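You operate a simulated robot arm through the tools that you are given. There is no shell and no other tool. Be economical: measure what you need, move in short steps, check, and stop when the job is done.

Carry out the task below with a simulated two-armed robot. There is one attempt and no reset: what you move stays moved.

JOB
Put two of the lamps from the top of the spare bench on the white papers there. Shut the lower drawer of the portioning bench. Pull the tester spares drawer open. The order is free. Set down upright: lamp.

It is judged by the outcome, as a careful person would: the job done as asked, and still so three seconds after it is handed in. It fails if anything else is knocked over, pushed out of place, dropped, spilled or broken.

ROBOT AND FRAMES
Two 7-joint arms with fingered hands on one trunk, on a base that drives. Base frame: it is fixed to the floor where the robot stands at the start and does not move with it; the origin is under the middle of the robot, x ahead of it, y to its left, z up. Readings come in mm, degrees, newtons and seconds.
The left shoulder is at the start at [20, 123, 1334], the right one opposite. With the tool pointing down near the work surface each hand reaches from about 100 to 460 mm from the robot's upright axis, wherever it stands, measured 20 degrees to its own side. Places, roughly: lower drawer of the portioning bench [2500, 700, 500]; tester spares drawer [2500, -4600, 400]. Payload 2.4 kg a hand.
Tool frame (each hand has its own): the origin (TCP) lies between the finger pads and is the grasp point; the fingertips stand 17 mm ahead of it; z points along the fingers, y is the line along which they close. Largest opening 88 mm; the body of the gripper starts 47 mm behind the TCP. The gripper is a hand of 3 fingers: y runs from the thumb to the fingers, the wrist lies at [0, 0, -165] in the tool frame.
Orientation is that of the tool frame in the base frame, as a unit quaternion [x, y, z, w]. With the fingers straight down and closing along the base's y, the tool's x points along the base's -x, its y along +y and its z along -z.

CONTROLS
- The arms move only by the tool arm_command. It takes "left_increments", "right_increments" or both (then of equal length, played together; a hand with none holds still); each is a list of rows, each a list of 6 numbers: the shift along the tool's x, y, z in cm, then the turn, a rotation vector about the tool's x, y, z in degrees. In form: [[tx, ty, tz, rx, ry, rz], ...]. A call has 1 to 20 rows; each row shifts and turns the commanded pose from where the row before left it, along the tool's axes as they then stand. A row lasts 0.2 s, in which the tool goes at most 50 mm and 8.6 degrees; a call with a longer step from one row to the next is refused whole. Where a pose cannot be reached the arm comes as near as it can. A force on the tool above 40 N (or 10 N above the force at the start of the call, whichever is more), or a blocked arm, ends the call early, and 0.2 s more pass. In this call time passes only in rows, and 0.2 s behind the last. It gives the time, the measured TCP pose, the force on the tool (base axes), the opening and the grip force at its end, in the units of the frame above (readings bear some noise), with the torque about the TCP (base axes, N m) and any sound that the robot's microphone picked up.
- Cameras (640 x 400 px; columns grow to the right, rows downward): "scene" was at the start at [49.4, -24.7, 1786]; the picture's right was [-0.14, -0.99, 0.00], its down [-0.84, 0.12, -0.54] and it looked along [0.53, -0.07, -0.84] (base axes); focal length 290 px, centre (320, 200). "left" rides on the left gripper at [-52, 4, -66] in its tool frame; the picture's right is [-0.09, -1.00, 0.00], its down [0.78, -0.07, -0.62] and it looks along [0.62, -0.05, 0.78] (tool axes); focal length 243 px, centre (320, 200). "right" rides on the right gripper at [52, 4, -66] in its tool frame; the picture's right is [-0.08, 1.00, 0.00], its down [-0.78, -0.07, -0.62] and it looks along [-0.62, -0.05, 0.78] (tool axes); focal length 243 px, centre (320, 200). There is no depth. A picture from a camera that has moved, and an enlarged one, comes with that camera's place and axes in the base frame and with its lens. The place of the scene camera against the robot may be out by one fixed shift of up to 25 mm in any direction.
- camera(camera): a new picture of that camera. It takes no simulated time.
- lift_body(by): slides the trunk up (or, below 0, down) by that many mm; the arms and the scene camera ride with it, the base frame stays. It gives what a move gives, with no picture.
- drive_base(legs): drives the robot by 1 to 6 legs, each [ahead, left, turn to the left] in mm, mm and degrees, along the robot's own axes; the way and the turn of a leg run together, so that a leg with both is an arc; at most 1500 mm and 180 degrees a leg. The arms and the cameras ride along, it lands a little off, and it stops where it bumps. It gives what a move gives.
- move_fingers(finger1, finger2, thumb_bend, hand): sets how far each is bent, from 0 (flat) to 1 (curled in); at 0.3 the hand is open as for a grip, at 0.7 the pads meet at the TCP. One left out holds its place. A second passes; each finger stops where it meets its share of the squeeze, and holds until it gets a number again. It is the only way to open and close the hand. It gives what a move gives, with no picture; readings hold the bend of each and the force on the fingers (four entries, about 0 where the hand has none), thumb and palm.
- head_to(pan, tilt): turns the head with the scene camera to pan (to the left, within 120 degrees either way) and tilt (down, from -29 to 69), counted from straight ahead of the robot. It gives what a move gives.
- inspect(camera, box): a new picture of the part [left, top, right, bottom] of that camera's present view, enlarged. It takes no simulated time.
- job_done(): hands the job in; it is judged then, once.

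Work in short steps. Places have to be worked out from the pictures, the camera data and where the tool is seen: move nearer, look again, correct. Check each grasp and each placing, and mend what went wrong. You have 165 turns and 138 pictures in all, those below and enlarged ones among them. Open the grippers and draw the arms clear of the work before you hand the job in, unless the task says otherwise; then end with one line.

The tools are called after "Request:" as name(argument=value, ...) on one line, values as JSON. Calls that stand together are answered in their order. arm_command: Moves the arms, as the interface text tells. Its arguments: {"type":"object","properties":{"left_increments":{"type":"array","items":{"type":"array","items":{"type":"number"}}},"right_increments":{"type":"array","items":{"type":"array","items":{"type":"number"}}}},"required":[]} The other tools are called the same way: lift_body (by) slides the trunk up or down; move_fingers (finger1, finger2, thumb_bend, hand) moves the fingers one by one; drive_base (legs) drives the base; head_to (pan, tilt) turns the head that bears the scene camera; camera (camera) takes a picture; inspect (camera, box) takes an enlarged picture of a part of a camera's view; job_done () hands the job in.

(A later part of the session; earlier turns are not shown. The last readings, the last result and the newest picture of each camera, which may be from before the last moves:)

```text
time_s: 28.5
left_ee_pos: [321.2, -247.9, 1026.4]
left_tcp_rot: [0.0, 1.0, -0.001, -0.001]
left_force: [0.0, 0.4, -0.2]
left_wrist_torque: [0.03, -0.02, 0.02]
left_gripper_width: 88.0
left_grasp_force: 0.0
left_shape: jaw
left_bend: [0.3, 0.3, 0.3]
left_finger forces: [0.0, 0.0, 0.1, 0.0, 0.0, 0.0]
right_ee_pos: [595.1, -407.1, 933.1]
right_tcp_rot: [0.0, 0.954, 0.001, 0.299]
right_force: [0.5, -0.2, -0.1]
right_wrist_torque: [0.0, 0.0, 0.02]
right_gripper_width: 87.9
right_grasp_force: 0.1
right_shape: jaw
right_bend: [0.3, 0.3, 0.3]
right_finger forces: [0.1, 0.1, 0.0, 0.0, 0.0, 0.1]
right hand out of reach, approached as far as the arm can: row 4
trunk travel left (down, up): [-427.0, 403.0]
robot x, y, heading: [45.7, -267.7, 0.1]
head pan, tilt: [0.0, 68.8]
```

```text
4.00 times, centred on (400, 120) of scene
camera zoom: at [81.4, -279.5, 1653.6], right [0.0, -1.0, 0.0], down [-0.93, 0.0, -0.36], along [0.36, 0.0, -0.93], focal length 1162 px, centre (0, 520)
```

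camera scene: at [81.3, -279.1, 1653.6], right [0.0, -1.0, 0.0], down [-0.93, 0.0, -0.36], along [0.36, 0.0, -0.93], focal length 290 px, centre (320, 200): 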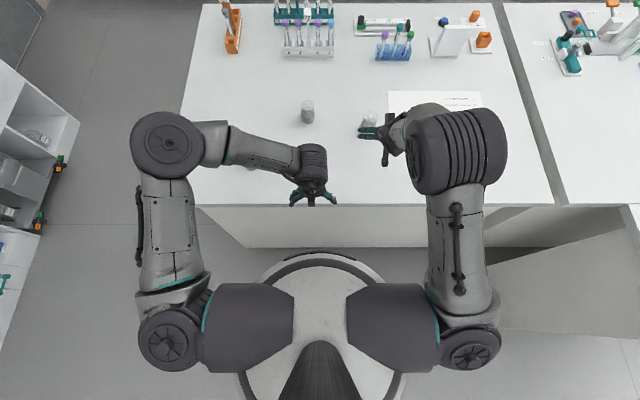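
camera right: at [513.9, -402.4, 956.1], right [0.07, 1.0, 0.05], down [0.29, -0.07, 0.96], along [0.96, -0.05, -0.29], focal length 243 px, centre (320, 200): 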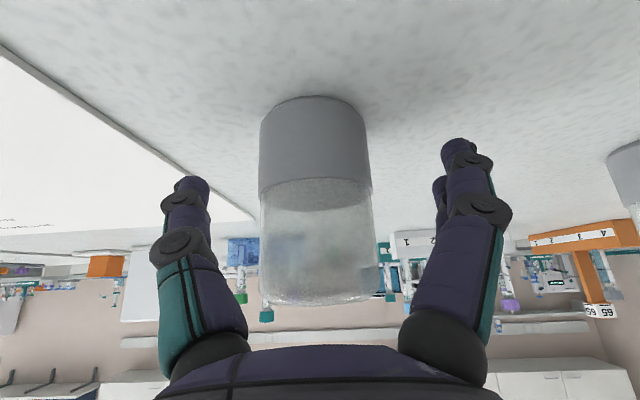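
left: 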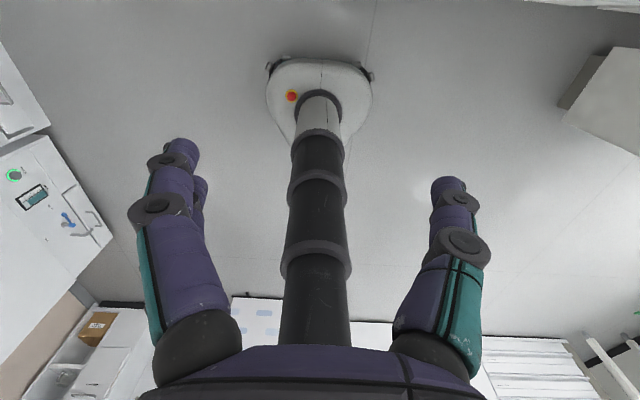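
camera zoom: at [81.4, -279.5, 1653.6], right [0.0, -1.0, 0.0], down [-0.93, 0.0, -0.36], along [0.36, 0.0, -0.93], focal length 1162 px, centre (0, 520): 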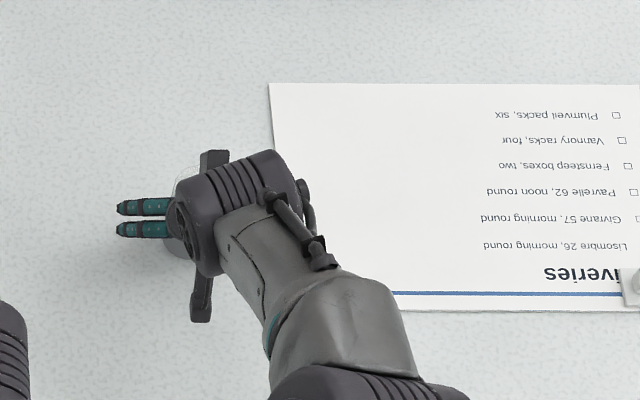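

The lamp is straddled but ~12 mm deeper than the TCP and the arm is at its limit. I raise the hand 60 mm, lower the trunk 66 mm, and push on, gaining reach.

Request:
arm_command(right_increments=[[-1.7, 0, -2.45, 0, 0, 0], [-1.7, 0, -2.45, 0, 0, 0]])

Request:
lift_body(by=-66)

Request:
arm_command(right_increments=[[-0.6, 0, 0.4, 0, 0, 0], [-0.6, 0, 0.4, 0, 0, 0]])

Request:
camera(camera="right")

Request:
camera(camera="scene")

```text
time_s: 29.1
left_ee_pos: [320.8, -248.5, 1028.2]
left_tcp_rot: [0.0, 1.0, 0.0, 0.0]
left_force: [0.4, -1.4, -0.5]
left_wrist_torque: [-0.01, 0.0, 0.0]
left_gripper_width: 87.7
left_grasp_force: 0.0
left_shape: jaw
left_bend: [0.3, 0.3, 0.3]
left_finger forces: [0.1, 0.1, 0.1, 0.1, 0.0, 0.1]
right_ee_pos: [595.4, -407.7, 992.6]
right_tcp_rot: [0.0, 0.954, 0.0, 0.301]
right_force: [-0.3, -1.1, 0.6]
right_wrist_torque: [-0.01, -0.05, 0.01]
right_gripper_width: 87.9
right_grasp_force: 0.0
right_shape: jaw
right_bend: [0.3, 0.3, 0.3]
right_finger forces: [0.1, 0.0, 0.0, 0.0, 0.0, 0.0]
trunk travel left (down, up): [-427.0, 403.0]
robot x, y, heading: [44.6, -263.5, -0.0]
head pan, tilt: [0.0, 68.8]
```

```text
time_s: 30.2
left_ee_pos: [320.5, -247.7, 962.2]
left_tcp_rot: [0.0, 1.0, 0.0, 0.0]
left_force: [0.0, -0.2, 0.4]
left_wrist_torque: [0.03, 0.02, 0.0]
left_gripper_width: 88.1
left_grasp_force: 0.0
left_shape: jaw
left_bend: [0.3, 0.3, 0.3]
left_finger forces: [0.1, 0.0, 0.1, 0.0, 0.0, 0.0]
right_ee_pos: [594.5, -407.4, 927.5]
right_tcp_rot: [0.001, 0.954, 0.0, 0.301]
right_force: [-0.6, 0.1, 0.4]
right_wrist_torque: [0.0, -0.03, 0.01]
right_gripper_width: 87.9
right_grasp_force: 0.2
right_shape: jaw
right_bend: [0.3, 0.3, 0.3]
right_finger forces: [0.1, 0.1, 0.0, 0.1, 0.1, 0.0]
trunk travel left (down, up): [-361.0, 469.0]
robot x, y, heading: [48.0, -269.5, -0.0]
head pan, tilt: [0.0, 68.8]
```

```text
time_s: 30.8
left_ee_pos: [321.4, -247.6, 961.9]
left_tcp_rot: [0.0, 1.0, 0.001, -0.001]
left_force: [-0.1, 0.1, 0.1]
left_wrist_torque: [0.01, 0.03, -0.01]
left_gripper_width: 87.7
left_grasp_force: 0.1
left_shape: jaw
left_bend: [0.3, 0.3, 0.3]
left_finger forces: [0.0, 0.1, 0.0, 0.0, 0.1, 0.0]
right_ee_pos: [608.6, -406.1, 926.8]
right_tcp_rot: [-0.001, 0.954, 0.001, 0.301]
right_force: [0.2, -0.3, 1.1]
right_wrist_torque: [-0.04, -0.02, -0.01]
right_gripper_width: 87.9
right_grasp_force: 0.0
right_shape: jaw
right_bend: [0.3, 0.3, 0.3]
right_finger forces: [0.1, 0.0, 0.1, 0.0, 0.1, 0.0]
trunk travel left (down, up): [-361.0, 469.0]
robot x, y, heading: [41.5, -265.9, -0.2]
head pan, tilt: [0.0, 68.8]
```

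```text
100 pictures are left
camera right: at [528.1, -402.6, 950.6], right [0.07, 1.0, 0.05], down [0.28, -0.07, 0.96], along [0.96, -0.05, -0.29], focal length 243 px, centre (320, 200)
```

right: 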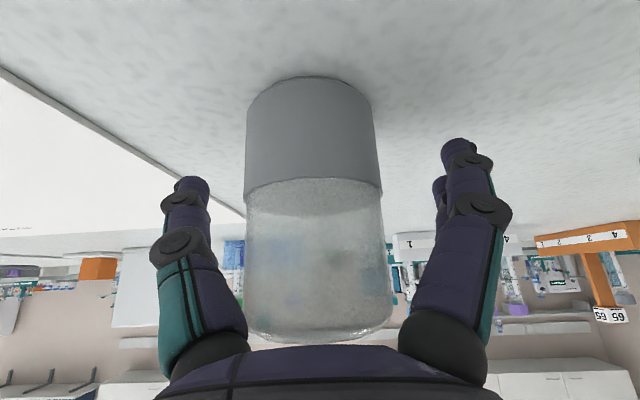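

```text
99 pictures are left
camera scene: at [81.6, -279.6, 1587.6], right [0.0, -1.0, 0.0], down [-0.93, 0.0, -0.36], along [0.36, 0.0, -0.93], focal length 290 px, centre (320, 200)
```

scene: 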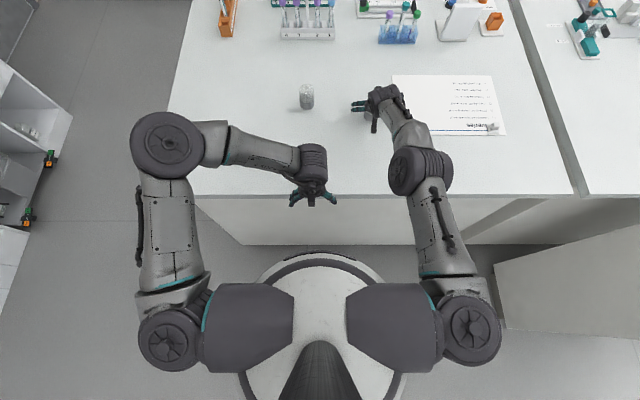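

The lamp sits at the TCP now. Closing the right hand.

Request:
move_fingers(hand="right", finger1=0.6, finger2=0.6, thumb_bend=0.6)

Request:
camera(camera="right")

```text
time_s: 31.8
left_ee_pos: [319.3, -248.3, 961.4]
left_tcp_rot: [0.0, 1.0, 0.0, 0.0]
left_force: [0.4, 0.6, 0.2]
left_wrist_torque: [0.01, -0.02, 0.0]
left_gripper_width: 87.9
left_grasp_force: 0.2
left_shape: jaw
left_bend: [0.3, 0.3, 0.3]
left_finger forces: [0.1, 0.0, 0.1, 0.0, 0.0, 0.0]
right_ee_pos: [608.2, -406.2, 926.5]
right_tcp_rot: [0.001, 0.953, 0.0, 0.301]
right_force: [-0.2, 0.1, -1.1]
right_wrist_torque: [-0.01, -0.03, 0.01]
right_gripper_width: 27.0
right_grasp_force: 4.7
right_shape: fingers
right_bend: [0.56, 0.59, 0.58]
right_finger forces: [1.6, 3.0, 0.0, 0.0, 4.5, 0.0]
trunk travel left (down, up): [-361.0, 469.0]
robot x, y, heading: [48.4, -266.1, -0.3]
head pan, tilt: [0.0, 68.8]
```

```text
98 pictures are left
camera right: at [528.0, -402.4, 950.4], right [0.07, 1.0, 0.05], down [0.28, -0.07, 0.96], along [0.96, -0.05, -0.29], focal length 243 px, centre (320, 200)
```

right: 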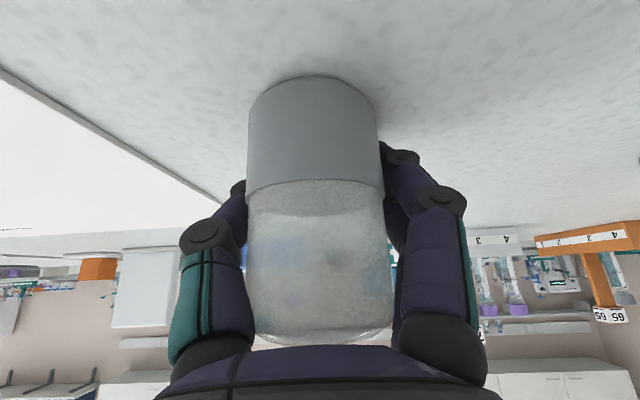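

Fingers hold with ~4.7 N, slightly beyond the lamp's middle. I test by lifting 25 mm.

Request:
arm_command(right_increments=[[-0.7, 0, -1.0, 0, 0, 0], [-0.7, 0, -1.0, 0, 0, 0]])

Request:
camera(camera="right")

Request:
inspect(camera="scene", box=[300, 50, 460, 150])

```text
time_s: 32.4
left_ee_pos: [322.4, -247.3, 962.0]
left_tcp_rot: [0.0, 1.0, 0.0, 0.0]
left_force: [0.0, 0.5, -0.2]
left_wrist_torque: [0.01, 0.01, 0.01]
left_gripper_width: 88.1
left_grasp_force: 0.1
left_shape: jaw
left_bend: [0.3, 0.3, 0.3]
left_finger forces: [0.0, 0.1, 0.0, 0.0, 0.1, 0.1]
right_ee_pos: [608.2, -405.5, 951.4]
right_tcp_rot: [0.0, 0.954, 0.0, 0.301]
right_force: [-0.6, 0.1, 0.1]
right_wrist_torque: [-0.03, -0.04, -0.02]
right_gripper_width: 27.3
right_grasp_force: 4.6
right_shape: fingers
right_bend: [0.56, 0.59, 0.58]
right_finger forces: [1.5, 2.7, 0.0, 0.1, 4.1, 0.0]
trunk travel left (down, up): [-361.0, 469.0]
robot x, y, heading: [47.7, -264.8, -0.2]
head pan, tilt: [0.0, 68.8]
```

```text
97 pictures are left
camera right: at [527.7, -402.4, 974.8], right [0.07, 1.0, 0.05], down [0.28, -0.07, 0.96], along [0.96, -0.05, -0.29], focal length 243 px, centre (320, 200)
```

right: 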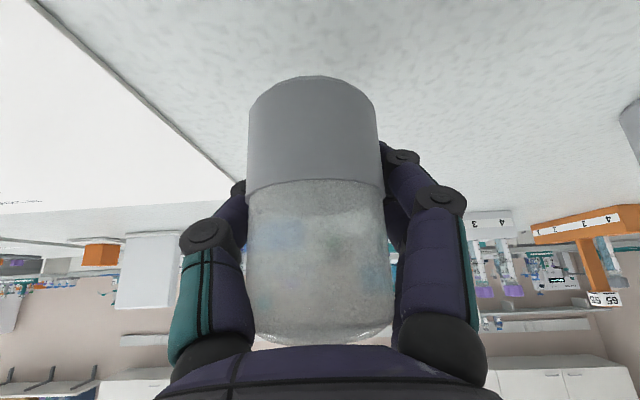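

```text
4.00 times, centred on (380, 100) of scene
camera zoom: at [81.6, -279.6, 1587.6], right [0.0, -1.0, 0.0], down [-0.93, 0.0, -0.36], along [0.36, 0.0, -0.93], focal length 1162 px, centre (80, 600)
```

zoom: 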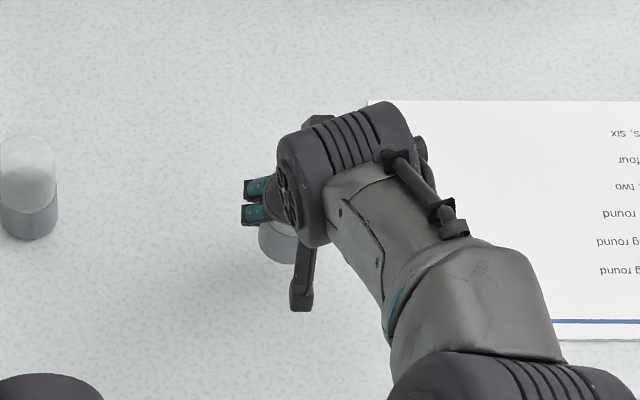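

Lamp C is held upright and off the bench. I lift it a bit more and drive right ~264 mm to carry it over the paper (x 545–768, y -485…-783).

Request:
arm_command(right_increments=[[-0.85, 0, -1.23, 0, 0, 0], [-0.85, 0, -1.23, 0, 0, 0]])

Request:
drive_base(legs=[[0, -264, 0]])

Request:
camera(camera="right")

Request:
camera(camera="scene")

```text
time_s: 33.0
left_ee_pos: [321.1, -248.5, 961.7]
left_tcp_rot: [0.0, 1.0, 0.0, -0.001]
left_force: [1.4, -0.6, -0.2]
left_wrist_torque: [-0.03, -0.01, 0.01]
left_gripper_width: 88.0
left_grasp_force: 0.0
left_shape: jaw
left_bend: [0.3, 0.3, 0.3]
left_finger forces: [0.1, 0.0, 0.0, 0.1, 0.0, 0.0]
right_ee_pos: [607.3, -407.0, 980.8]
right_tcp_rot: [0.001, 0.954, 0.0, 0.3]
right_force: [0.2, -0.1, -0.9]
right_wrist_torque: [-0.04, 0.0, 0.0]
right_gripper_width: 26.8
right_grasp_force: 4.7
right_shape: fingers
right_bend: [0.56, 0.59, 0.58]
right_finger forces: [1.4, 2.7, 0.1, 0.0, 4.1, 0.0]
trunk travel left (down, up): [-361.0, 469.0]
robot x, y, heading: [48.7, -268.3, 0.1]
head pan, tilt: [0.0, 68.8]
```

```text
time_s: 34.8
left_ee_pos: [320.0, -511.9, 962.2]
left_tcp_rot: [0.001, 1.0, 0.001, 0.0]
left_force: [0.0, 0.1, 0.0]
left_wrist_torque: [0.0, 0.0, 0.0]
left_gripper_width: 87.8
left_grasp_force: 0.1
left_shape: jaw
left_bend: [0.3, 0.3, 0.3]
left_finger forces: [0.0, 0.1, 0.1, 0.0, 0.0, 0.1]
right_ee_pos: [607.7, -671.1, 980.4]
right_tcp_rot: [0.001, 0.954, 0.0, 0.301]
right_force: [0.3, -0.2, -0.7]
right_wrist_torque: [-0.01, 0.0, 0.0]
right_gripper_width: 27.1
right_grasp_force: 3.8
right_shape: fingers
right_bend: [0.56, 0.59, 0.58]
right_finger forces: [1.4, 2.7, 0.0, 0.0, 4.1, 0.1]
trunk travel left (down, up): [-361.0, 469.0]
robot x, y, heading: [43.0, -532.2, -0.2]
head pan, tilt: [0.0, 68.8]
```

```text
95 pictures are left
camera right: at [527.1, -666.7, 1004.7], right [0.07, 1.0, 0.05], down [0.28, -0.07, 0.96], along [0.96, -0.05, -0.29], focal length 243 px, centre (320, 200)
```

right: 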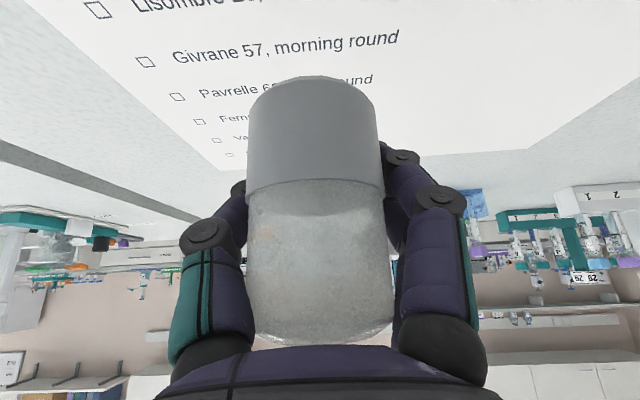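

```text
94 pictures are left
camera scene: at [81.3, -544.0, 1587.6], right [0.0, -1.0, 0.0], down [-0.93, 0.0, -0.36], along [0.36, 0.0, -0.93], focal length 290 px, centre (320, 200)
```

scene: 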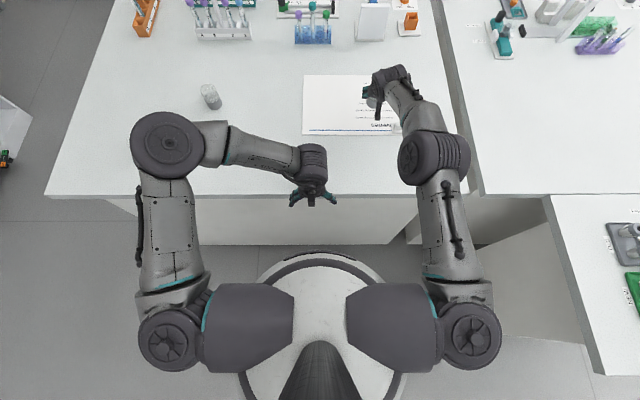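

Lamp over the paper with margin. Descending 51 mm to set it down (foot met the bench at TCP z≈926.5).

Request:
arm_command(right_increments=[[0.86, 0, 1.23, 0, 0, 0], [0.86, 0, 1.23, 0, 0, 0], [0.86, 0, 1.23, 0, 0, 0], [0.3, 0, 0.43, 0, 0, 0], [0.11, 0, 0.16, 0, 0, 0]])

Request:
camera(camera="right")

```text
time_s: 36.0
left_ee_pos: [320.1, -510.9, 961.3]
left_tcp_rot: [0.001, 1.0, 0.0, 0.0]
left_force: [0.3, -0.3, 0.6]
left_wrist_torque: [0.01, 0.0, -0.02]
left_gripper_width: 87.7
left_grasp_force: 0.0
left_shape: jaw
left_bend: [0.3, 0.3, 0.3]
left_finger forces: [0.0, 0.0, 0.0, 0.0, 0.1, 0.0]
right_ee_pos: [607.3, -670.3, 929.4]
right_tcp_rot: [0.0, 0.954, 0.0, 0.3]
right_force: [-0.2, -0.2, 1.8]
right_wrist_torque: [0.0, -0.02, 0.0]
right_gripper_width: 27.1
right_grasp_force: 4.7
right_shape: fingers
right_bend: [0.56, 0.59, 0.58]
right_finger forces: [1.5, 3.1, 0.0, 0.1, 4.6, 0.0]
trunk travel left (down, up): [-361.0, 469.0]
robot x, y, heading: [43.2, -529.2, 0.0]
head pan, tilt: [0.0, 68.8]
```

```text
93 pictures are left
camera right: at [527.0, -665.7, 953.0], right [0.07, 1.0, 0.05], down [0.28, -0.07, 0.96], along [0.96, -0.05, -0.29], focal length 243 px, centre (320, 200)
```

right: 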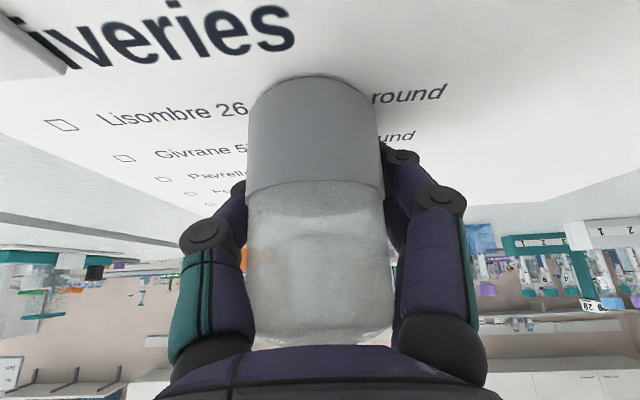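

Slight contact force (1.8 N). I go 1.5 mm lower and open the hand.

Request:
arm_command(right_increments=[[0.08, 0, 0.12, 0, 0, 0]])

Request:
move_fingers(hand="right", finger1=0.3, finger2=0.3, thumb_bend=0.3)

Request:
camera(camera="right")

```text
time_s: 36.4
left_ee_pos: [320.2, -510.5, 962.3]
left_tcp_rot: [0.001, 1.0, 0.0, 0.001]
left_force: [1.0, 0.5, -0.2]
left_wrist_torque: [-0.02, 0.03, 0.0]
left_gripper_width: 88.0
left_grasp_force: 0.0
left_shape: jaw
left_bend: [0.3, 0.3, 0.3]
left_finger forces: [0.1, 0.0, 0.1, 0.1, 0.0, 0.0]
right_ee_pos: [607.9, -669.1, 929.1]
right_tcp_rot: [0.001, 0.954, -0.001, 0.301]
right_force: [-1.2, -0.3, 5.9]
right_wrist_torque: [-0.06, -0.04, -0.01]
right_gripper_width: 26.7
right_grasp_force: 5.5
right_shape: fingers
right_bend: [0.56, 0.59, 0.58]
right_finger forces: [1.7, 4.0, 0.1, 0.0, 5.3, 0.0]
trunk travel left (down, up): [-361.0, 469.0]
robot x, y, heading: [38.7, -526.6, 0.1]
head pan, tilt: [0.0, 68.8]
```

```text
time_s: 37.4
left_ee_pos: [320.4, -510.8, 961.5]
left_tcp_rot: [0.001, 1.0, 0.0, 0.0]
left_force: [0.2, -0.1, 0.8]
left_wrist_torque: [0.01, -0.05, 0.03]
left_gripper_width: 88.0
left_grasp_force: 0.1
left_shape: jaw
left_bend: [0.3, 0.3, 0.3]
left_finger forces: [0.0, 0.0, 0.0, 0.0, 0.1, 0.0]
right_ee_pos: [609.0, -670.2, 927.8]
right_tcp_rot: [0.0, 0.954, 0.0, 0.3]
right_force: [0.6, -0.3, -0.6]
right_wrist_torque: [-0.01, 0.02, -0.01]
right_gripper_width: 83.9
right_grasp_force: 0.1
right_shape: fingers
right_bend: [0.3, 0.3, 0.3]
right_finger forces: [0.0, 0.0, 0.0, 0.0, 0.1, 0.0]
trunk travel left (down, up): [-361.0, 469.0]
robot x, y, heading: [43.1, -526.6, 0.1]
head pan, tilt: [0.0, 68.8]
```

```text
92 pictures are left
camera right: at [527.4, -665.9, 951.4], right [0.07, 1.0, 0.05], down [0.28, -0.07, 0.96], along [0.96, -0.05, -0.29], focal length 243 px, centre (320, 200)
```

right: 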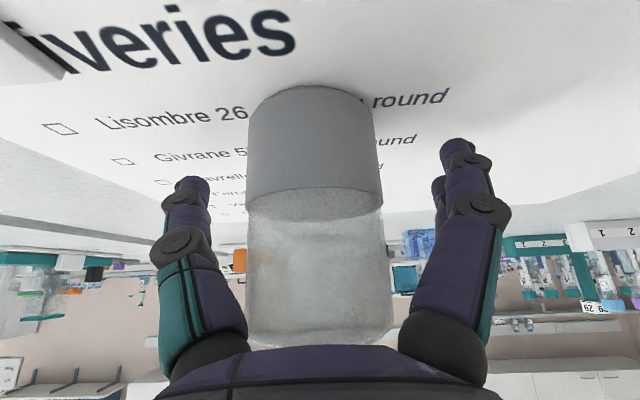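

Lamp stands on the paper. I back the hand out along its fingers 120 mm and view.

Request:
arm_command(right_increments=[[0, 0, -2, 0, 0, 0], [0, 0, -2, 0, 0, 0], [0, 0, -4, 0, 0, 0], [0, 0, -4, 0, 0, 0]])

Request:
camera(camera="right")

Request:
camera(camera="scene")

```text
time_s: 38.4
left_ee_pos: [319.9, -511.3, 961.3]
left_tcp_rot: [0.001, 1.0, 0.0, 0.001]
left_force: [0.7, 0.6, 0.2]
left_wrist_torque: [-0.03, -0.02, 0.02]
left_gripper_width: 87.7
left_grasp_force: 0.1
left_shape: jaw
left_bend: [0.3, 0.3, 0.3]
left_finger forces: [0.1, 0.1, 0.0, 0.0, 0.0, 0.0]
right_ee_pos: [538.7, -669.3, 1027.0]
right_tcp_rot: [0.002, 0.954, -0.001, 0.301]
right_force: [0.5, 0.2, -0.5]
right_wrist_torque: [0.02, 0.0, 0.03]
right_gripper_width: 84.0
right_grasp_force: 0.0
right_shape: fingers
right_bend: [0.3, 0.3, 0.3]
right_finger forces: [0.1, 0.0, 0.0, 0.0, 0.0, 0.1]
trunk travel left (down, up): [-361.0, 469.0]
robot x, y, heading: [44.0, -528.9, -0.2]
head pan, tilt: [0.0, 68.8]
```

```text
91 pictures are left
camera right: at [458.0, -665.7, 1050.8], right [0.07, 1.0, 0.05], down [0.28, -0.07, 0.96], along [0.96, -0.05, -0.29], focal length 243 px, centre (320, 200)
```

right: 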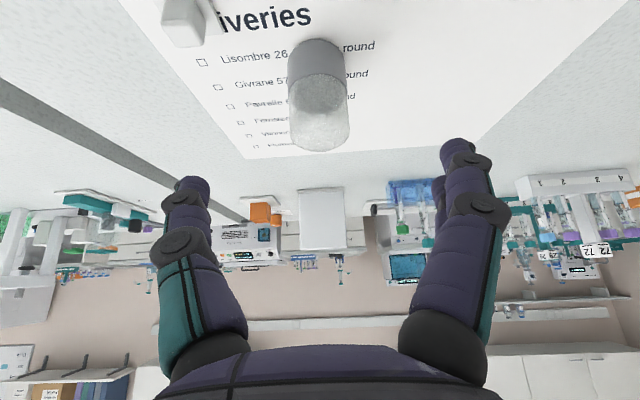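

```text
90 pictures are left
camera scene: at [80.7, -542.8, 1587.6], right [0.0, -1.0, 0.0], down [-0.93, 0.0, -0.36], along [0.36, 0.0, -0.93], focal length 290 px, centre (320, 200)
```

scene: 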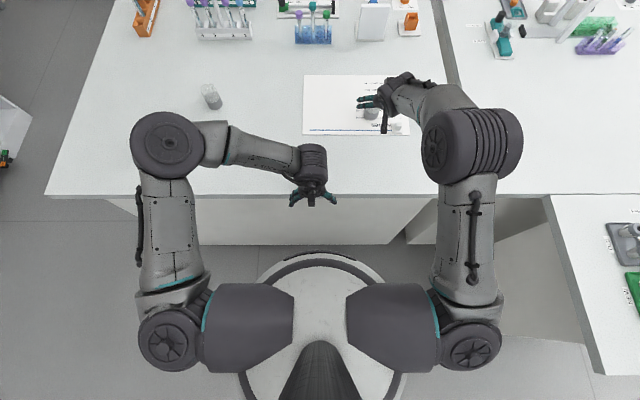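

Lamp 1 stands on the paper. I pull the hand back and drive left ~610 mm to lamp A (est. (472,-57)).

Request:
arm_command(right_increments=[[2.68, 0, -1.36, 0, 0, 0], [2.68, 0, -1.36, 0, 0, 0], [2.68, 0, -1.36, 0, 0, 0], [2.68, 0, -1.36, 0, 0, 0]])

Request:
drive_base(legs=[[0, 612, 0]])

Request:
camera(camera="right")

```text
time_s: 39.4
left_ee_pos: [320.1, -511.4, 961.9]
left_tcp_rot: [0.001, 1.0, 0.0, 0.0]
left_force: [-0.4, -0.5, 0.2]
left_wrist_torque: [0.02, 0.01, -0.03]
left_gripper_width: 88.1
left_grasp_force: 0.1
left_shape: jaw
left_bend: [0.3, 0.3, 0.3]
left_finger forces: [0.1, 0.0, 0.1, 0.0, 0.0, 0.0]
right_ee_pos: [419.5, -671.7, 1009.8]
right_tcp_rot: [0.0, 0.954, 0.0, 0.3]
right_force: [-0.2, -0.5, 0.7]
right_wrist_torque: [0.0, 0.01, 0.03]
right_gripper_width: 84.4
right_grasp_force: 0.0
right_shape: fingers
right_bend: [0.3, 0.3, 0.3]
right_finger forces: [0.0, 0.0, 0.0, 0.0, 0.0, 0.0]
trunk travel left (down, up): [-361.0, 469.0]
robot x, y, heading: [44.6, -527.5, -0.1]
head pan, tilt: [0.0, 68.8]
```

```text
time_s: 42.9
left_ee_pos: [320.7, 100.4, 962.2]
left_tcp_rot: [0.0, 1.0, 0.0, 0.0]
left_force: [0.0, 0.2, -0.6]
left_wrist_torque: [0.0, 0.01, 0.03]
left_gripper_width: 87.7
left_grasp_force: 0.0
left_shape: jaw
left_bend: [0.3, 0.3, 0.3]
left_finger forces: [0.0, 0.0, 0.0, 0.0, 0.1, 0.1]
right_ee_pos: [420.1, -59.3, 1007.9]
right_tcp_rot: [0.0, 0.954, -0.001, 0.301]
right_force: [-0.4, 1.1, 0.1]
right_wrist_torque: [0.0, -0.02, -0.02]
right_gripper_width: 84.2
right_grasp_force: 0.0
right_shape: fingers
right_bend: [0.3, 0.3, 0.3]
right_finger forces: [0.1, 0.1, 0.0, 0.0, 0.1, 0.1]
trunk travel left (down, up): [-361.0, 469.0]
robot x, y, heading: [45.4, 83.4, -0.0]
head pan, tilt: [0.0, 68.8]
```

```text
89 pictures are left
camera right: at [339.8, -54.2, 1033.3], right [0.07, 1.0, 0.05], down [0.28, -0.07, 0.96], along [0.96, -0.05, -0.29], focal length 243 px, centre (320, 200)
```

right: 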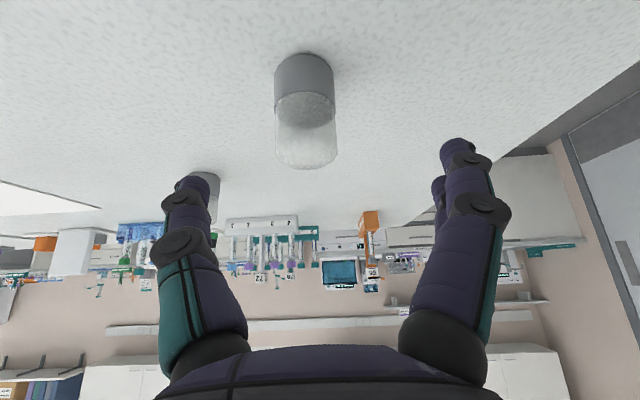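

Lamp A's foot is at about (481,-67). I advance ~101 mm along the fingers to straddle it.

Request:
arm_command(right_increments=[[-0.1, -0.4, 2.02, 0, 0, 0], [-0.1, -0.4, 2.02, 0, 0, 0], [-0.1, 0, 2.02, 0, 0, 0], [-0.1, 0, 2.02, 0, 0, 0], [-0.1, 0, 2.02, 0, 0, 0]])

Request:
camera(camera="right")

```text
time_s: 44.1
left_ee_pos: [320.7, 99.4, 961.6]
left_tcp_rot: [0.0, 1.0, 0.0, 0.0]
left_force: [-0.2, -0.3, -0.3]
left_wrist_torque: [-0.03, -0.03, 0.0]
left_gripper_width: 87.8
left_grasp_force: 0.0
left_shape: jaw
left_bend: [0.3, 0.3, 0.3]
left_finger forces: [0.0, 0.0, 0.0, 0.1, 0.1, 0.0]
right_ee_pos: [481.7, -67.7, 929.8]
right_tcp_rot: [0.0, 0.954, 0.001, 0.301]
right_force: [0.2, 0.2, -0.1]
right_wrist_torque: [-0.03, 0.0, -0.04]
right_gripper_width: 84.1
right_grasp_force: 0.0
right_shape: fingers
right_bend: [0.3, 0.3, 0.3]
right_finger forces: [0.0, 0.0, 0.1, 0.0, 0.0, 0.0]
trunk travel left (down, up): [-361.0, 469.0]
robot x, y, heading: [46.8, 82.2, -0.1]
head pan, tilt: [0.0, 68.8]
```

```text
88 pictures are left
camera right: at [402.2, -63.2, 953.1], right [0.07, 1.0, 0.05], down [0.28, -0.07, 0.96], along [0.96, -0.05, -0.29], focal length 243 px, centre (320, 200)
```

right: 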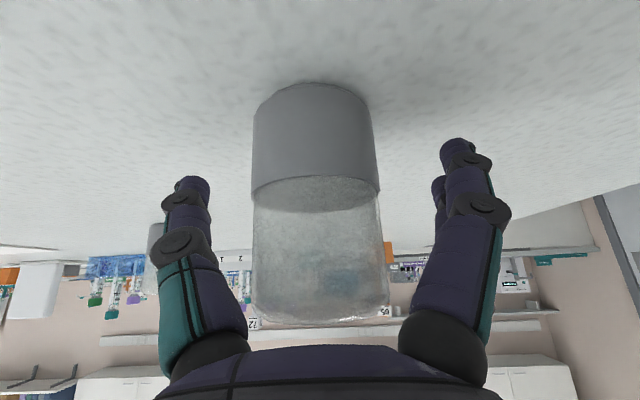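

Well centred between thumb and fingers. Closing and lifting 25 mm.

Request:
move_fingers(hand="right", finger1=0.6, finger2=0.6, thumb_bend=0.6)

Request:
arm_command(right_increments=[[-0.7, 0, -1.0, 0, 0, 0], [-0.7, 0, -1.0, 0, 0, 0], [-0.7, 0, -1.0, 0, 0, 0], [-0.7, 0, -1.0, 0, 0, 0]])

Request:
camera(camera="right")

```text
time_s: 45.1
left_ee_pos: [321.1, 100.7, 961.9]
left_tcp_rot: [0.0, 1.0, 0.0, 0.0]
left_force: [-0.4, -0.6, 0.3]
left_wrist_torque: [-0.02, 0.04, -0.01]
left_gripper_width: 88.1
left_grasp_force: 0.0
left_shape: jaw
left_bend: [0.3, 0.3, 0.3]
left_finger forces: [0.1, 0.0, 0.1, 0.0, 0.0, 0.1]
right_ee_pos: [483.9, -66.9, 930.7]
right_tcp_rot: [0.0, 0.954, 0.001, 0.301]
right_force: [0.0, -0.4, 0.0]
right_wrist_torque: [0.0, 0.0, 0.02]
right_gripper_width: 31.0
right_grasp_force: 3.2
right_shape: fingers
right_bend: [0.54, 0.59, 0.57]
right_finger forces: [2.2, 1.3, 0.1, 0.1, 3.7, 0.1]
trunk travel left (down, up): [-361.0, 469.0]
robot x, y, heading: [44.9, 82.0, 0.0]
head pan, tilt: [0.0, 68.8]
```

```text
time_s: 46.1
left_ee_pos: [320.3, 100.9, 960.8]
left_tcp_rot: [0.001, 1.0, 0.001, 0.0]
left_force: [0.2, -0.8, -0.7]
left_wrist_torque: [0.02, 0.0, -0.01]
left_gripper_width: 87.8
left_grasp_force: 0.2
left_shape: jaw
left_bend: [0.3, 0.3, 0.3]
left_finger forces: [0.0, 0.0, 0.0, 0.1, 0.0, 0.0]
right_ee_pos: [482.4, -66.9, 979.1]
right_tcp_rot: [0.001, 0.954, 0.0, 0.301]
right_force: [0.4, 0.6, -1.0]
right_wrist_torque: [-0.05, 0.0, 0.02]
right_gripper_width: 31.1
right_grasp_force: 3.3
right_shape: fingers
right_bend: [0.54, 0.59, 0.57]
right_finger forces: [2.3, 1.3, 0.0, 0.1, 3.7, 0.1]
trunk travel left (down, up): [-361.0, 469.0]
robot x, y, heading: [45.5, 82.1, 0.0]
head pan, tilt: [0.0, 68.8]
```

```text
87 pictures are left
camera right: at [401.9, -62.6, 1002.7], right [0.07, 1.0, 0.05], down [0.28, -0.07, 0.96], along [0.96, -0.05, -0.29], focal length 243 px, centre (320, 200)
```

right: 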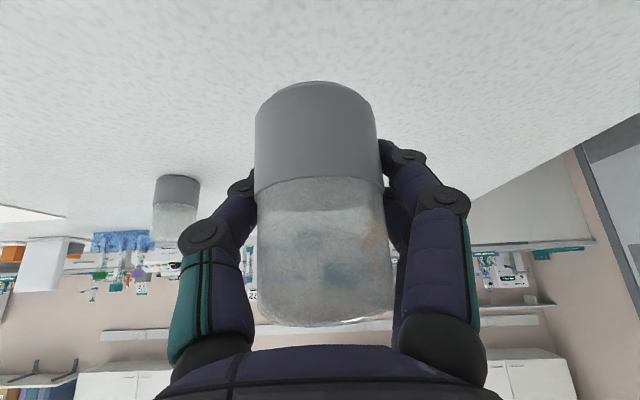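

Held upright. Drive right 488 mm, then extend 122 mm forward over the paper at y≈-555.

Request:
drive_base(legs=[[0, -488, 0]])

Request:
arm_command(right_increments=[[-2.5, 0, 1.75, 0, 0, 0], [-2.5, 0, 1.75, 0, 0, 0], [-2.5, 0, 1.75, 0, 0, 0], [-2.5, 0, 1.75, 0, 0, 0]])

Request:
camera(camera="right")

Request:
camera(camera="scene")

```text
time_s: 48.9
left_ee_pos: [321.3, -383.0, 961.4]
left_tcp_rot: [-0.001, 1.0, 0.0, 0.0]
left_force: [0.2, 0.7, 0.3]
left_wrist_torque: [-0.01, 0.03, 0.0]
left_gripper_width: 87.8
left_grasp_force: 0.0
left_shape: jaw
left_bend: [0.3, 0.3, 0.3]
left_finger forces: [0.0, 0.0, 0.1, 0.0, 0.0, 0.1]
right_ee_pos: [482.8, -550.1, 977.6]
right_tcp_rot: [0.001, 0.954, -0.001, 0.301]
right_force: [-0.5, -0.4, -0.3]
right_wrist_torque: [0.01, -0.02, -0.02]
right_gripper_width: 31.3
right_grasp_force: 3.5
right_shape: fingers
right_bend: [0.54, 0.59, 0.57]
right_finger forces: [2.3, 1.2, 0.0, 0.0, 3.7, 0.1]
trunk travel left (down, up): [-361.0, 469.0]
robot x, y, heading: [44.6, -402.9, -0.1]
head pan, tilt: [0.0, 68.8]
```

```text
time_s: 49.9
left_ee_pos: [320.6, -383.1, 962.2]
left_tcp_rot: [-0.001, 1.0, 0.0, 0.0]
left_force: [-0.7, 0.8, 0.8]
left_wrist_torque: [0.02, 0.05, -0.01]
left_gripper_width: 88.0
left_grasp_force: 0.1
left_shape: jaw
left_bend: [0.3, 0.3, 0.3]
left_finger forces: [0.0, 0.0, 0.1, 0.0, 0.1, 0.0]
right_ee_pos: [605.2, -549.9, 978.1]
right_tcp_rot: [0.0, 0.954, 0.0, 0.299]
right_force: [-0.8, -0.4, -0.3]
right_wrist_torque: [0.06, 0.01, 0.0]
right_gripper_width: 30.9
right_grasp_force: 3.2
right_shape: fingers
right_bend: [0.54, 0.59, 0.57]
right_finger forces: [2.1, 1.2, 0.0, 0.0, 3.5, 0.0]
trunk travel left (down, up): [-361.0, 469.0]
robot x, y, heading: [42.7, -398.8, -0.1]
head pan, tilt: [0.0, 68.8]
```

```text
86 pictures are left
camera right: at [523.7, -545.6, 1002.1], right [0.07, 1.0, 0.05], down [0.29, -0.07, 0.96], along [0.96, -0.05, -0.29], focal length 243 px, centre (320, 200)
```

right: 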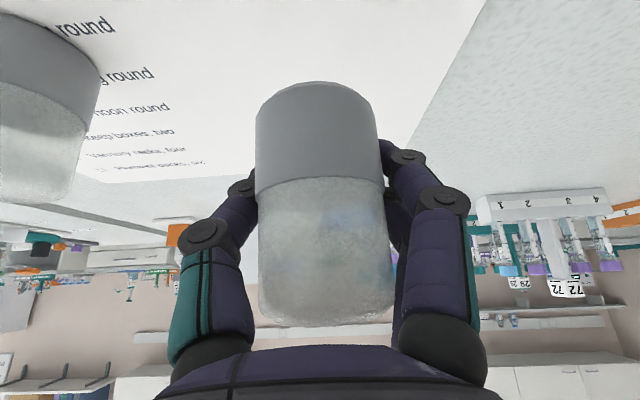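

```text
85 pictures are left
camera scene: at [82.0, -414.2, 1587.6], right [0.0, -1.0, 0.0], down [-0.93, 0.0, -0.36], along [0.36, 0.0, -0.93], focal length 290 px, centre (320, 200)
```

scene: 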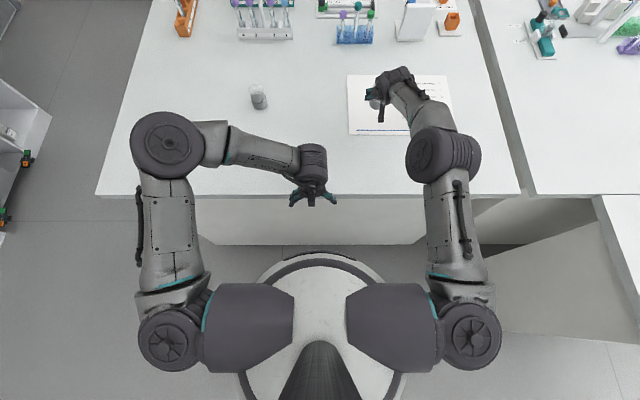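

Positioned over the paper, clear of lamp 1. Descend 45 mm.

Request:
arm_command(right_increments=[[0.86, 0, 1.23, 0, 0, 0], [0.86, 0, 1.23, 0, 0, 0], [0.63, 0, 0.9, 0, 0, 0], [0.2, 0, 0.29, 0, 0, 0]])

Request:
camera(camera="right")

```text
time_s: 50.9
left_ee_pos: [319.9, -382.6, 960.8]
left_tcp_rot: [-0.001, 1.0, -0.001, 0.0]
left_force: [0.5, -0.4, 0.2]
left_wrist_torque: [0.01, -0.01, 0.02]
left_gripper_width: 88.1
left_grasp_force: 0.1
left_shape: jaw
left_bend: [0.3, 0.3, 0.3]
left_finger forces: [0.0, 0.0, 0.0, 0.0, 0.0, 0.1]
right_ee_pos: [604.5, -549.9, 933.8]
right_tcp_rot: [0.0, 0.954, 0.0, 0.301]
right_force: [-0.2, 0.4, -0.3]
right_wrist_torque: [0.01, -0.03, 0.01]
right_gripper_width: 30.8
right_grasp_force: 3.3
right_shape: fingers
right_bend: [0.54, 0.59, 0.57]
right_finger forces: [2.0, 1.2, 0.1, 0.0, 3.4, 0.0]
trunk travel left (down, up): [-361.0, 469.0]
robot x, y, heading: [43.3, -398.6, -0.1]
head pan, tilt: [0.0, 68.8]
```

```text
84 pictures are left
camera right: at [523.9, -545.3, 958.2], right [0.07, 1.0, 0.05], down [0.28, -0.07, 0.96], along [0.96, -0.05, -0.29], focal length 243 px, centre (320, 200)
```

right: 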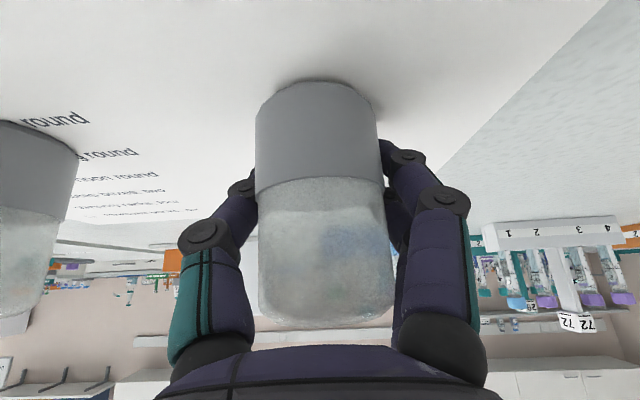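

Nearly touching; I lower in 1 mm steps until contact.

Request:
arm_command(right_increments=[[0.06, 0, 0.08, 0, 0, 0], [0.06, 0, 0.08, 0, 0, 0]])

```text
time_s: 51.5
left_ee_pos: [321.3, -383.1, 962.0]
left_tcp_rot: [0.0, 1.0, 0.001, -0.001]
left_force: [0.0, 0.2, 0.0]
left_wrist_torque: [0.02, 0.0, -0.01]
left_gripper_width: 88.0
left_grasp_force: 0.1
left_shape: jaw
left_bend: [0.3, 0.3, 0.3]
left_finger forces: [0.1, 0.0, 0.0, 0.0, 0.0, 0.0]
right_ee_pos: [604.0, -550.1, 933.6]
right_tcp_rot: [0.0, 0.954, 0.0, 0.301]
right_force: [0.3, -0.2, -0.1]
right_wrist_torque: [-0.01, 0.0, -0.01]
right_gripper_width: 30.5
right_grasp_force: 3.3
right_shape: fingers
right_bend: [0.54, 0.59, 0.57]
right_finger forces: [2.0, 1.2, 0.0, 0.0, 3.5, 0.0]
trunk travel left (down, up): [-361.0, 469.0]
robot x, y, heading: [45.6, -397.4, -0.1]
head pan, tilt: [0.0, 68.8]
```

Request:
arm_command(right_increments=[[0.06, 0, 0.08, 0, 0, 0], [0.06, 0, 0.08, 0, 0, 0]])

```text
time_s: 52.1
left_ee_pos: [321.1, -382.6, 961.3]
left_tcp_rot: [0.0, 1.0, 0.0, 0.001]
left_force: [-0.2, -0.5, -0.3]
left_wrist_torque: [-0.02, -0.01, 0.01]
left_gripper_width: 87.8
left_grasp_force: 0.1
left_shape: jaw
left_bend: [0.3, 0.3, 0.3]
left_finger forces: [0.0, 0.1, 0.0, 0.0, 0.1, 0.1]
right_ee_pos: [604.0, -549.9, 930.7]
right_tcp_rot: [0.001, 0.954, -0.001, 0.301]
right_force: [-0.7, -0.2, 4.6]
right_wrist_torque: [0.05, -0.02, 0.02]
right_gripper_width: 30.4
right_grasp_force: 3.8
right_shape: fingers
right_bend: [0.54, 0.59, 0.58]
right_finger forces: [2.7, 1.3, 0.0, 0.1, 3.9, 0.1]
trunk travel left (down, up): [-361.0, 469.0]
robot x, y, heading: [44.6, -395.9, -0.2]
head pan, tilt: [0.0, 68.8]
```

Contact (4.6 N). Open, back out and check.

Request:
move_fingers(hand="right", finger1=0.3, finger2=0.3, thumb_bend=0.3)

Request:
arm_command(right_increments=[[0, 0, -2, 0, 0, 0], [0, 0, -2, 0, 0, 0], [0, 0, -4, 0, 0, 0], [0, 0, -4, 0, 0, 0], [2.68, 0, -1.36, 0, 0, 0], [2.68, 0, -1.36, 0, 0, 0], [2.68, 0, -1.36, 0, 0, 0], [2.68, 0, -1.36, 0, 0, 0]])

Request:
camera(camera="right")

Request:
camera(camera="scene")

```text
time_s: 53.1
left_ee_pos: [320.1, -383.7, 962.2]
left_tcp_rot: [0.001, 1.0, 0.0, 0.0]
left_force: [-0.9, 0.6, 0.0]
left_wrist_torque: [-0.02, 0.02, -0.02]
left_gripper_width: 87.9
left_grasp_force: 0.0
left_shape: jaw
left_bend: [0.3, 0.3, 0.3]
left_finger forces: [0.0, 0.0, 0.0, 0.1, 0.0, 0.0]
right_ee_pos: [604.1, -549.8, 930.7]
right_tcp_rot: [0.001, 0.954, 0.0, 0.301]
right_force: [-0.2, 0.1, -0.4]
right_wrist_torque: [0.0, 0.02, 0.01]
right_gripper_width: 83.9
right_grasp_force: 0.0
right_shape: fingers
right_bend: [0.3, 0.3, 0.3]
right_finger forces: [0.0, 0.0, 0.0, 0.1, 0.0, 0.0]
trunk travel left (down, up): [-361.0, 469.0]
robot x, y, heading: [43.9, -398.6, 0.0]
head pan, tilt: [0.0, 68.8]
```

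```text
time_s: 54.9
left_ee_pos: [320.7, -382.1, 962.1]
left_tcp_rot: [0.0, 1.0, 0.0, 0.001]
left_force: [0.5, 0.1, 0.4]
left_wrist_torque: [0.01, 0.02, -0.02]
left_gripper_width: 88.1
left_grasp_force: 0.1
left_shape: jaw
left_bend: [0.3, 0.3, 0.3]
left_finger forces: [0.0, 0.0, 0.0, 0.0, 0.1, 0.0]
right_ee_pos: [415.5, -550.3, 1011.9]
right_tcp_rot: [0.0, 0.954, 0.0, 0.3]
right_force: [-0.1, 0.3, 1.0]
right_wrist_torque: [-0.02, 0.01, -0.02]
right_gripper_width: 84.2
right_grasp_force: 0.1
right_shape: fingers
right_bend: [0.3, 0.3, 0.3]
right_finger forces: [0.0, 0.1, 0.0, 0.1, 0.0, 0.1]
trunk travel left (down, up): [-361.0, 469.0]
robot x, y, heading: [49.2, -398.0, -0.1]
head pan, tilt: [0.0, 68.8]
```

```text
83 pictures are left
camera right: at [335.2, -544.9, 1035.9], right [0.07, 1.0, 0.05], down [0.28, -0.07, 0.96], along [0.96, -0.05, -0.29], focal length 243 px, centre (320, 200)
```

right: 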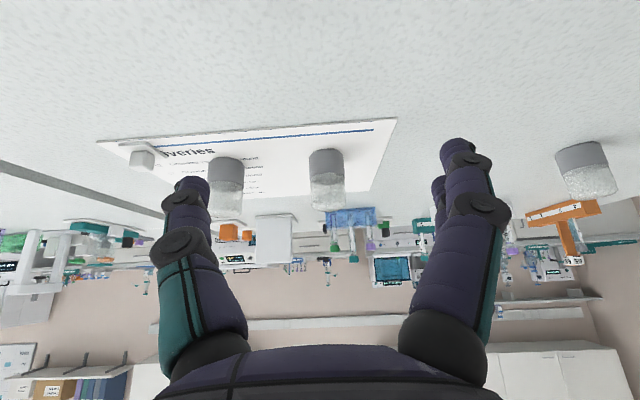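

```text
82 pictures are left
camera scene: at [81.0, -414.0, 1587.6], right [0.0, -1.0, 0.0], down [-0.93, 0.0, -0.36], along [0.36, 0.0, -0.93], focal length 290 px, centre (320, 200)
```

scene: 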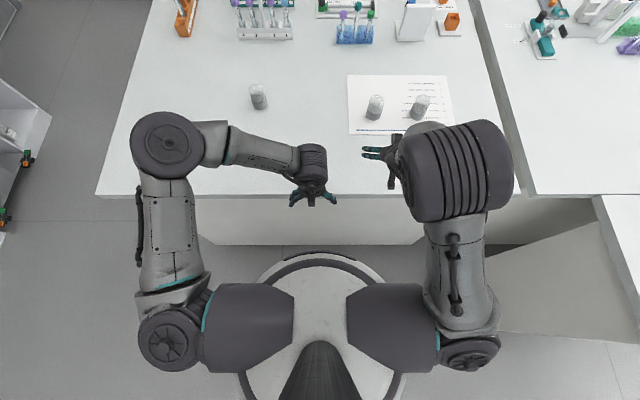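

Both lamps stand on the white sheet. Next the portioning bench: back off, go left through the aisle and forward toward its drawer.

Request:
drive_base(legs=[[-150, 0, 0], [0, 1118, 0], [1250, 0, 0]])

Request:
head_to(pan=0, tilt=40)

Request:
camera(camera="scene")

```text
time_s: 67.4
left_ee_pos: [1405.3, 723.1, 961.4]
left_tcp_rot: [0.003, 1.0, -0.001, 0.0]
left_force: [-0.4, 0.0, 0.8]
left_wrist_torque: [0.02, -0.03, 0.04]
left_gripper_width: 88.1
left_grasp_force: 0.1
left_shape: jaw
left_bend: [0.3, 0.3, 0.3]
left_finger forces: [0.1, 0.0, 0.0, 0.0, 0.0, 0.0]
right_ee_pos: [1499.0, 555.1, 1012.6]
right_tcp_rot: [0.003, 0.954, -0.001, 0.301]
right_force: [-0.2, -0.6, -0.5]
right_wrist_torque: [-0.01, 0.03, -0.02]
right_gripper_width: 84.2
right_grasp_force: 0.1
right_shape: fingers
right_bend: [0.3, 0.3, 0.3]
right_finger forces: [0.1, 0.0, 0.0, 0.0, 0.0, 0.1]
trunk travel left (down, up): [-361.0, 469.0]
robot x, y, heading: [1129.6, 706.4, -0.6]
head pan, tilt: [0.0, 68.8]
```

```text
time_s: 68.4
left_ee_pos: [1405.2, 723.2, 962.4]
left_tcp_rot: [0.004, 1.0, 0.0, 0.0]
left_force: [-1.0, -0.1, -1.3]
left_wrist_torque: [0.01, -0.01, -0.02]
left_gripper_width: 88.0
left_grasp_force: 0.1
left_shape: jaw
left_bend: [0.3, 0.3, 0.3]
left_finger forces: [0.1, 0.0, 0.0, 0.0, 0.1, 0.0]
right_ee_pos: [1499.8, 555.0, 1011.9]
right_tcp_rot: [0.002, 0.954, -0.001, 0.301]
right_force: [0.8, -1.0, 0.3]
right_wrist_torque: [-0.03, -0.02, 0.04]
right_gripper_width: 84.0
right_grasp_force: 0.1
right_shape: fingers
right_bend: [0.3, 0.3, 0.3]
right_finger forces: [0.0, 0.0, 0.0, 0.1, 0.0, 0.0]
trunk travel left (down, up): [-361.0, 469.0]
robot x, y, heading: [1131.4, 704.0, -0.2]
head pan, tilt: [0.0, 40.0]
```

```text
81 pictures are left
camera scene: at [1194.4, 692.0, 1623.7], right [-0.01, -1.0, 0.0], down [-0.64, 0.0, -0.77], along [0.77, 0.0, -0.64], focal length 290 px, centre (320, 200)
```

scene: 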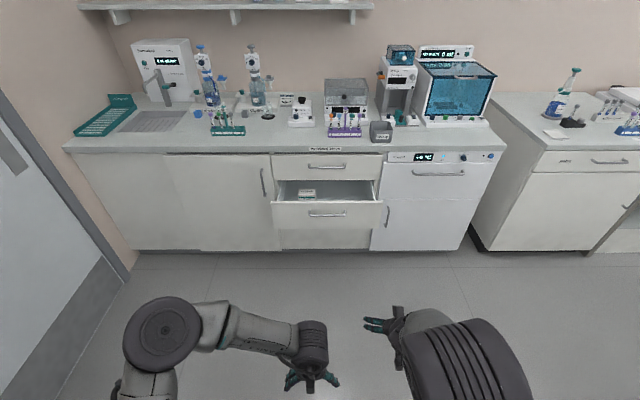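

The open lower drawer's face is about (2370,660, z≈550), ~100 mm out. I drive nearer with the right arm lined up, then lower the trunk.

Request:
drive_base(legs=[[0, 105, 0.4], [560, 0, 0]])

Request:
lift_body(by=-340)

Request:
arm_command(right_increments=[[0, 0, 0, 0, -8, 0], [0, 0, 0, 0, -8, 0], [0, 0, 0, 0, -8, 0], [0, 0, 0, 0, -8, 0], [0, 0, 0, 0, -8, 0]])

Request:
camera(camera="scene")

Request:
camera(camera="right")

```text
time_s: 72.3
left_ee_pos: [1963.1, 831.0, 961.4]
left_tcp_rot: [-0.002, 1.0, 0.0, 0.0]
left_force: [-0.1, -0.1, -0.5]
left_wrist_torque: [0.03, -0.02, -0.02]
left_gripper_width: 87.9
left_grasp_force: 0.1
left_shape: jaw
left_bend: [0.3, 0.3, 0.3]
left_finger forces: [0.1, 0.0, 0.0, 0.0, 0.1, 0.0]
right_ee_pos: [2060.0, 665.8, 1013.4]
right_tcp_rot: [-0.002, 0.954, 0.001, 0.301]
right_force: [-0.1, 0.5, 0.2]
right_wrist_torque: [-0.02, 0.01, -0.02]
right_gripper_width: 84.0
right_grasp_force: 0.1
right_shape: fingers
right_bend: [0.3, 0.3, 0.3]
right_finger forces: [0.0, 0.0, 0.1, 0.1, 0.0, 0.0]
trunk travel left (down, up): [-361.0, 469.0]
robot x, y, heading: [1691.0, 810.1, 0.2]
head pan, tilt: [0.0, 40.0]
```

```text
time_s: 75.7
left_ee_pos: [1963.1, 831.5, 621.8]
left_tcp_rot: [-0.002, 1.0, 0.0, 0.0]
left_force: [-0.1, -0.1, 0.4]
left_wrist_torque: [0.0, 0.03, -0.01]
left_gripper_width: 87.8
left_grasp_force: 0.1
left_shape: jaw
left_bend: [0.3, 0.3, 0.3]
left_finger forces: [0.0, 0.1, 0.0, 0.0, 0.0, 0.1]
right_ee_pos: [2060.2, 664.6, 672.0]
right_tcp_rot: [-0.002, 0.954, 0.0, 0.3]
right_force: [-0.8, 0.2, 0.7]
right_wrist_torque: [0.03, -0.04, 0.0]
right_gripper_width: 84.1
right_grasp_force: 0.2
right_shape: fingers
right_bend: [0.3, 0.3, 0.3]
right_finger forces: [0.0, 0.0, 0.0, 0.0, 0.0, 0.1]
trunk travel left (down, up): [-21.0, 809.0]
robot x, y, heading: [1687.1, 822.7, 0.3]
head pan, tilt: [0.0, 40.0]
```

```text
time_s: 76.9
left_ee_pos: [1962.4, 831.5, 622.3]
left_tcp_rot: [-0.001, 1.0, 0.0, 0.0]
left_force: [0.1, -0.2, 0.1]
left_wrist_torque: [0.02, 0.01, 0.01]
left_gripper_width: 87.9
left_grasp_force: 0.1
left_shape: jaw
left_bend: [0.3, 0.3, 0.3]
left_finger forces: [0.1, 0.0, 0.0, 0.0, 0.0, 0.0]
right_ee_pos: [2059.9, 665.4, 672.3]
right_tcp_rot: [-0.002, 0.793, 0.001, 0.609]
right_force: [0.0, -0.1, -0.1]
right_wrist_torque: [0.01, -0.01, -0.01]
right_gripper_width: 84.3
right_grasp_force: 0.0
right_shape: fingers
right_bend: [0.3, 0.3, 0.3]
right_finger forces: [0.0, 0.0, 0.0, 0.0, 0.1, 0.0]
trunk travel left (down, up): [-21.0, 809.0]
robot x, y, heading: [1687.2, 810.7, 0.1]
head pan, tilt: [0.0, 40.0]
```

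```text
80 pictures are left
camera scene: at [1752.8, 798.7, 1283.7], right [0.0, -1.0, 0.0], down [-0.64, 0.0, -0.77], along [0.77, 0.0, -0.64], focal length 290 px, centre (320, 200)
```

scene: 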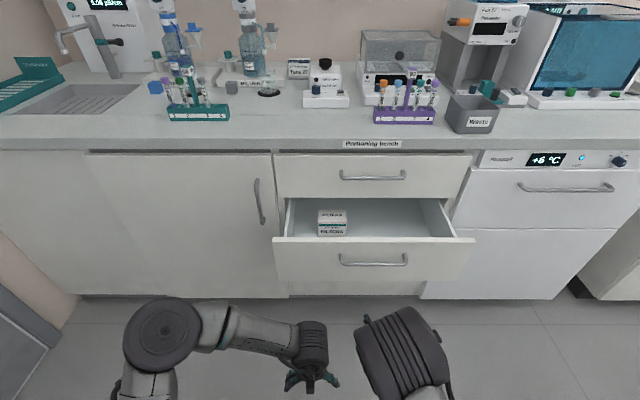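

```text
79 pictures are left
camera right: at [1982.2, 668.8, 638.3], right [0.02, 1.0, 0.08], down [-0.4, -0.07, 0.91], along [0.92, -0.05, 0.4], focal length 243 px, centre (320, 200)
```

right: 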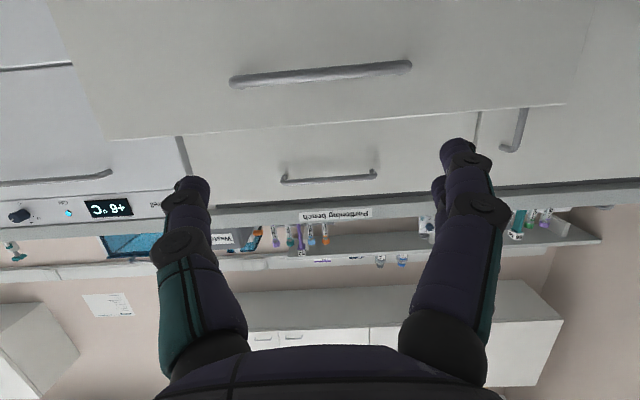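

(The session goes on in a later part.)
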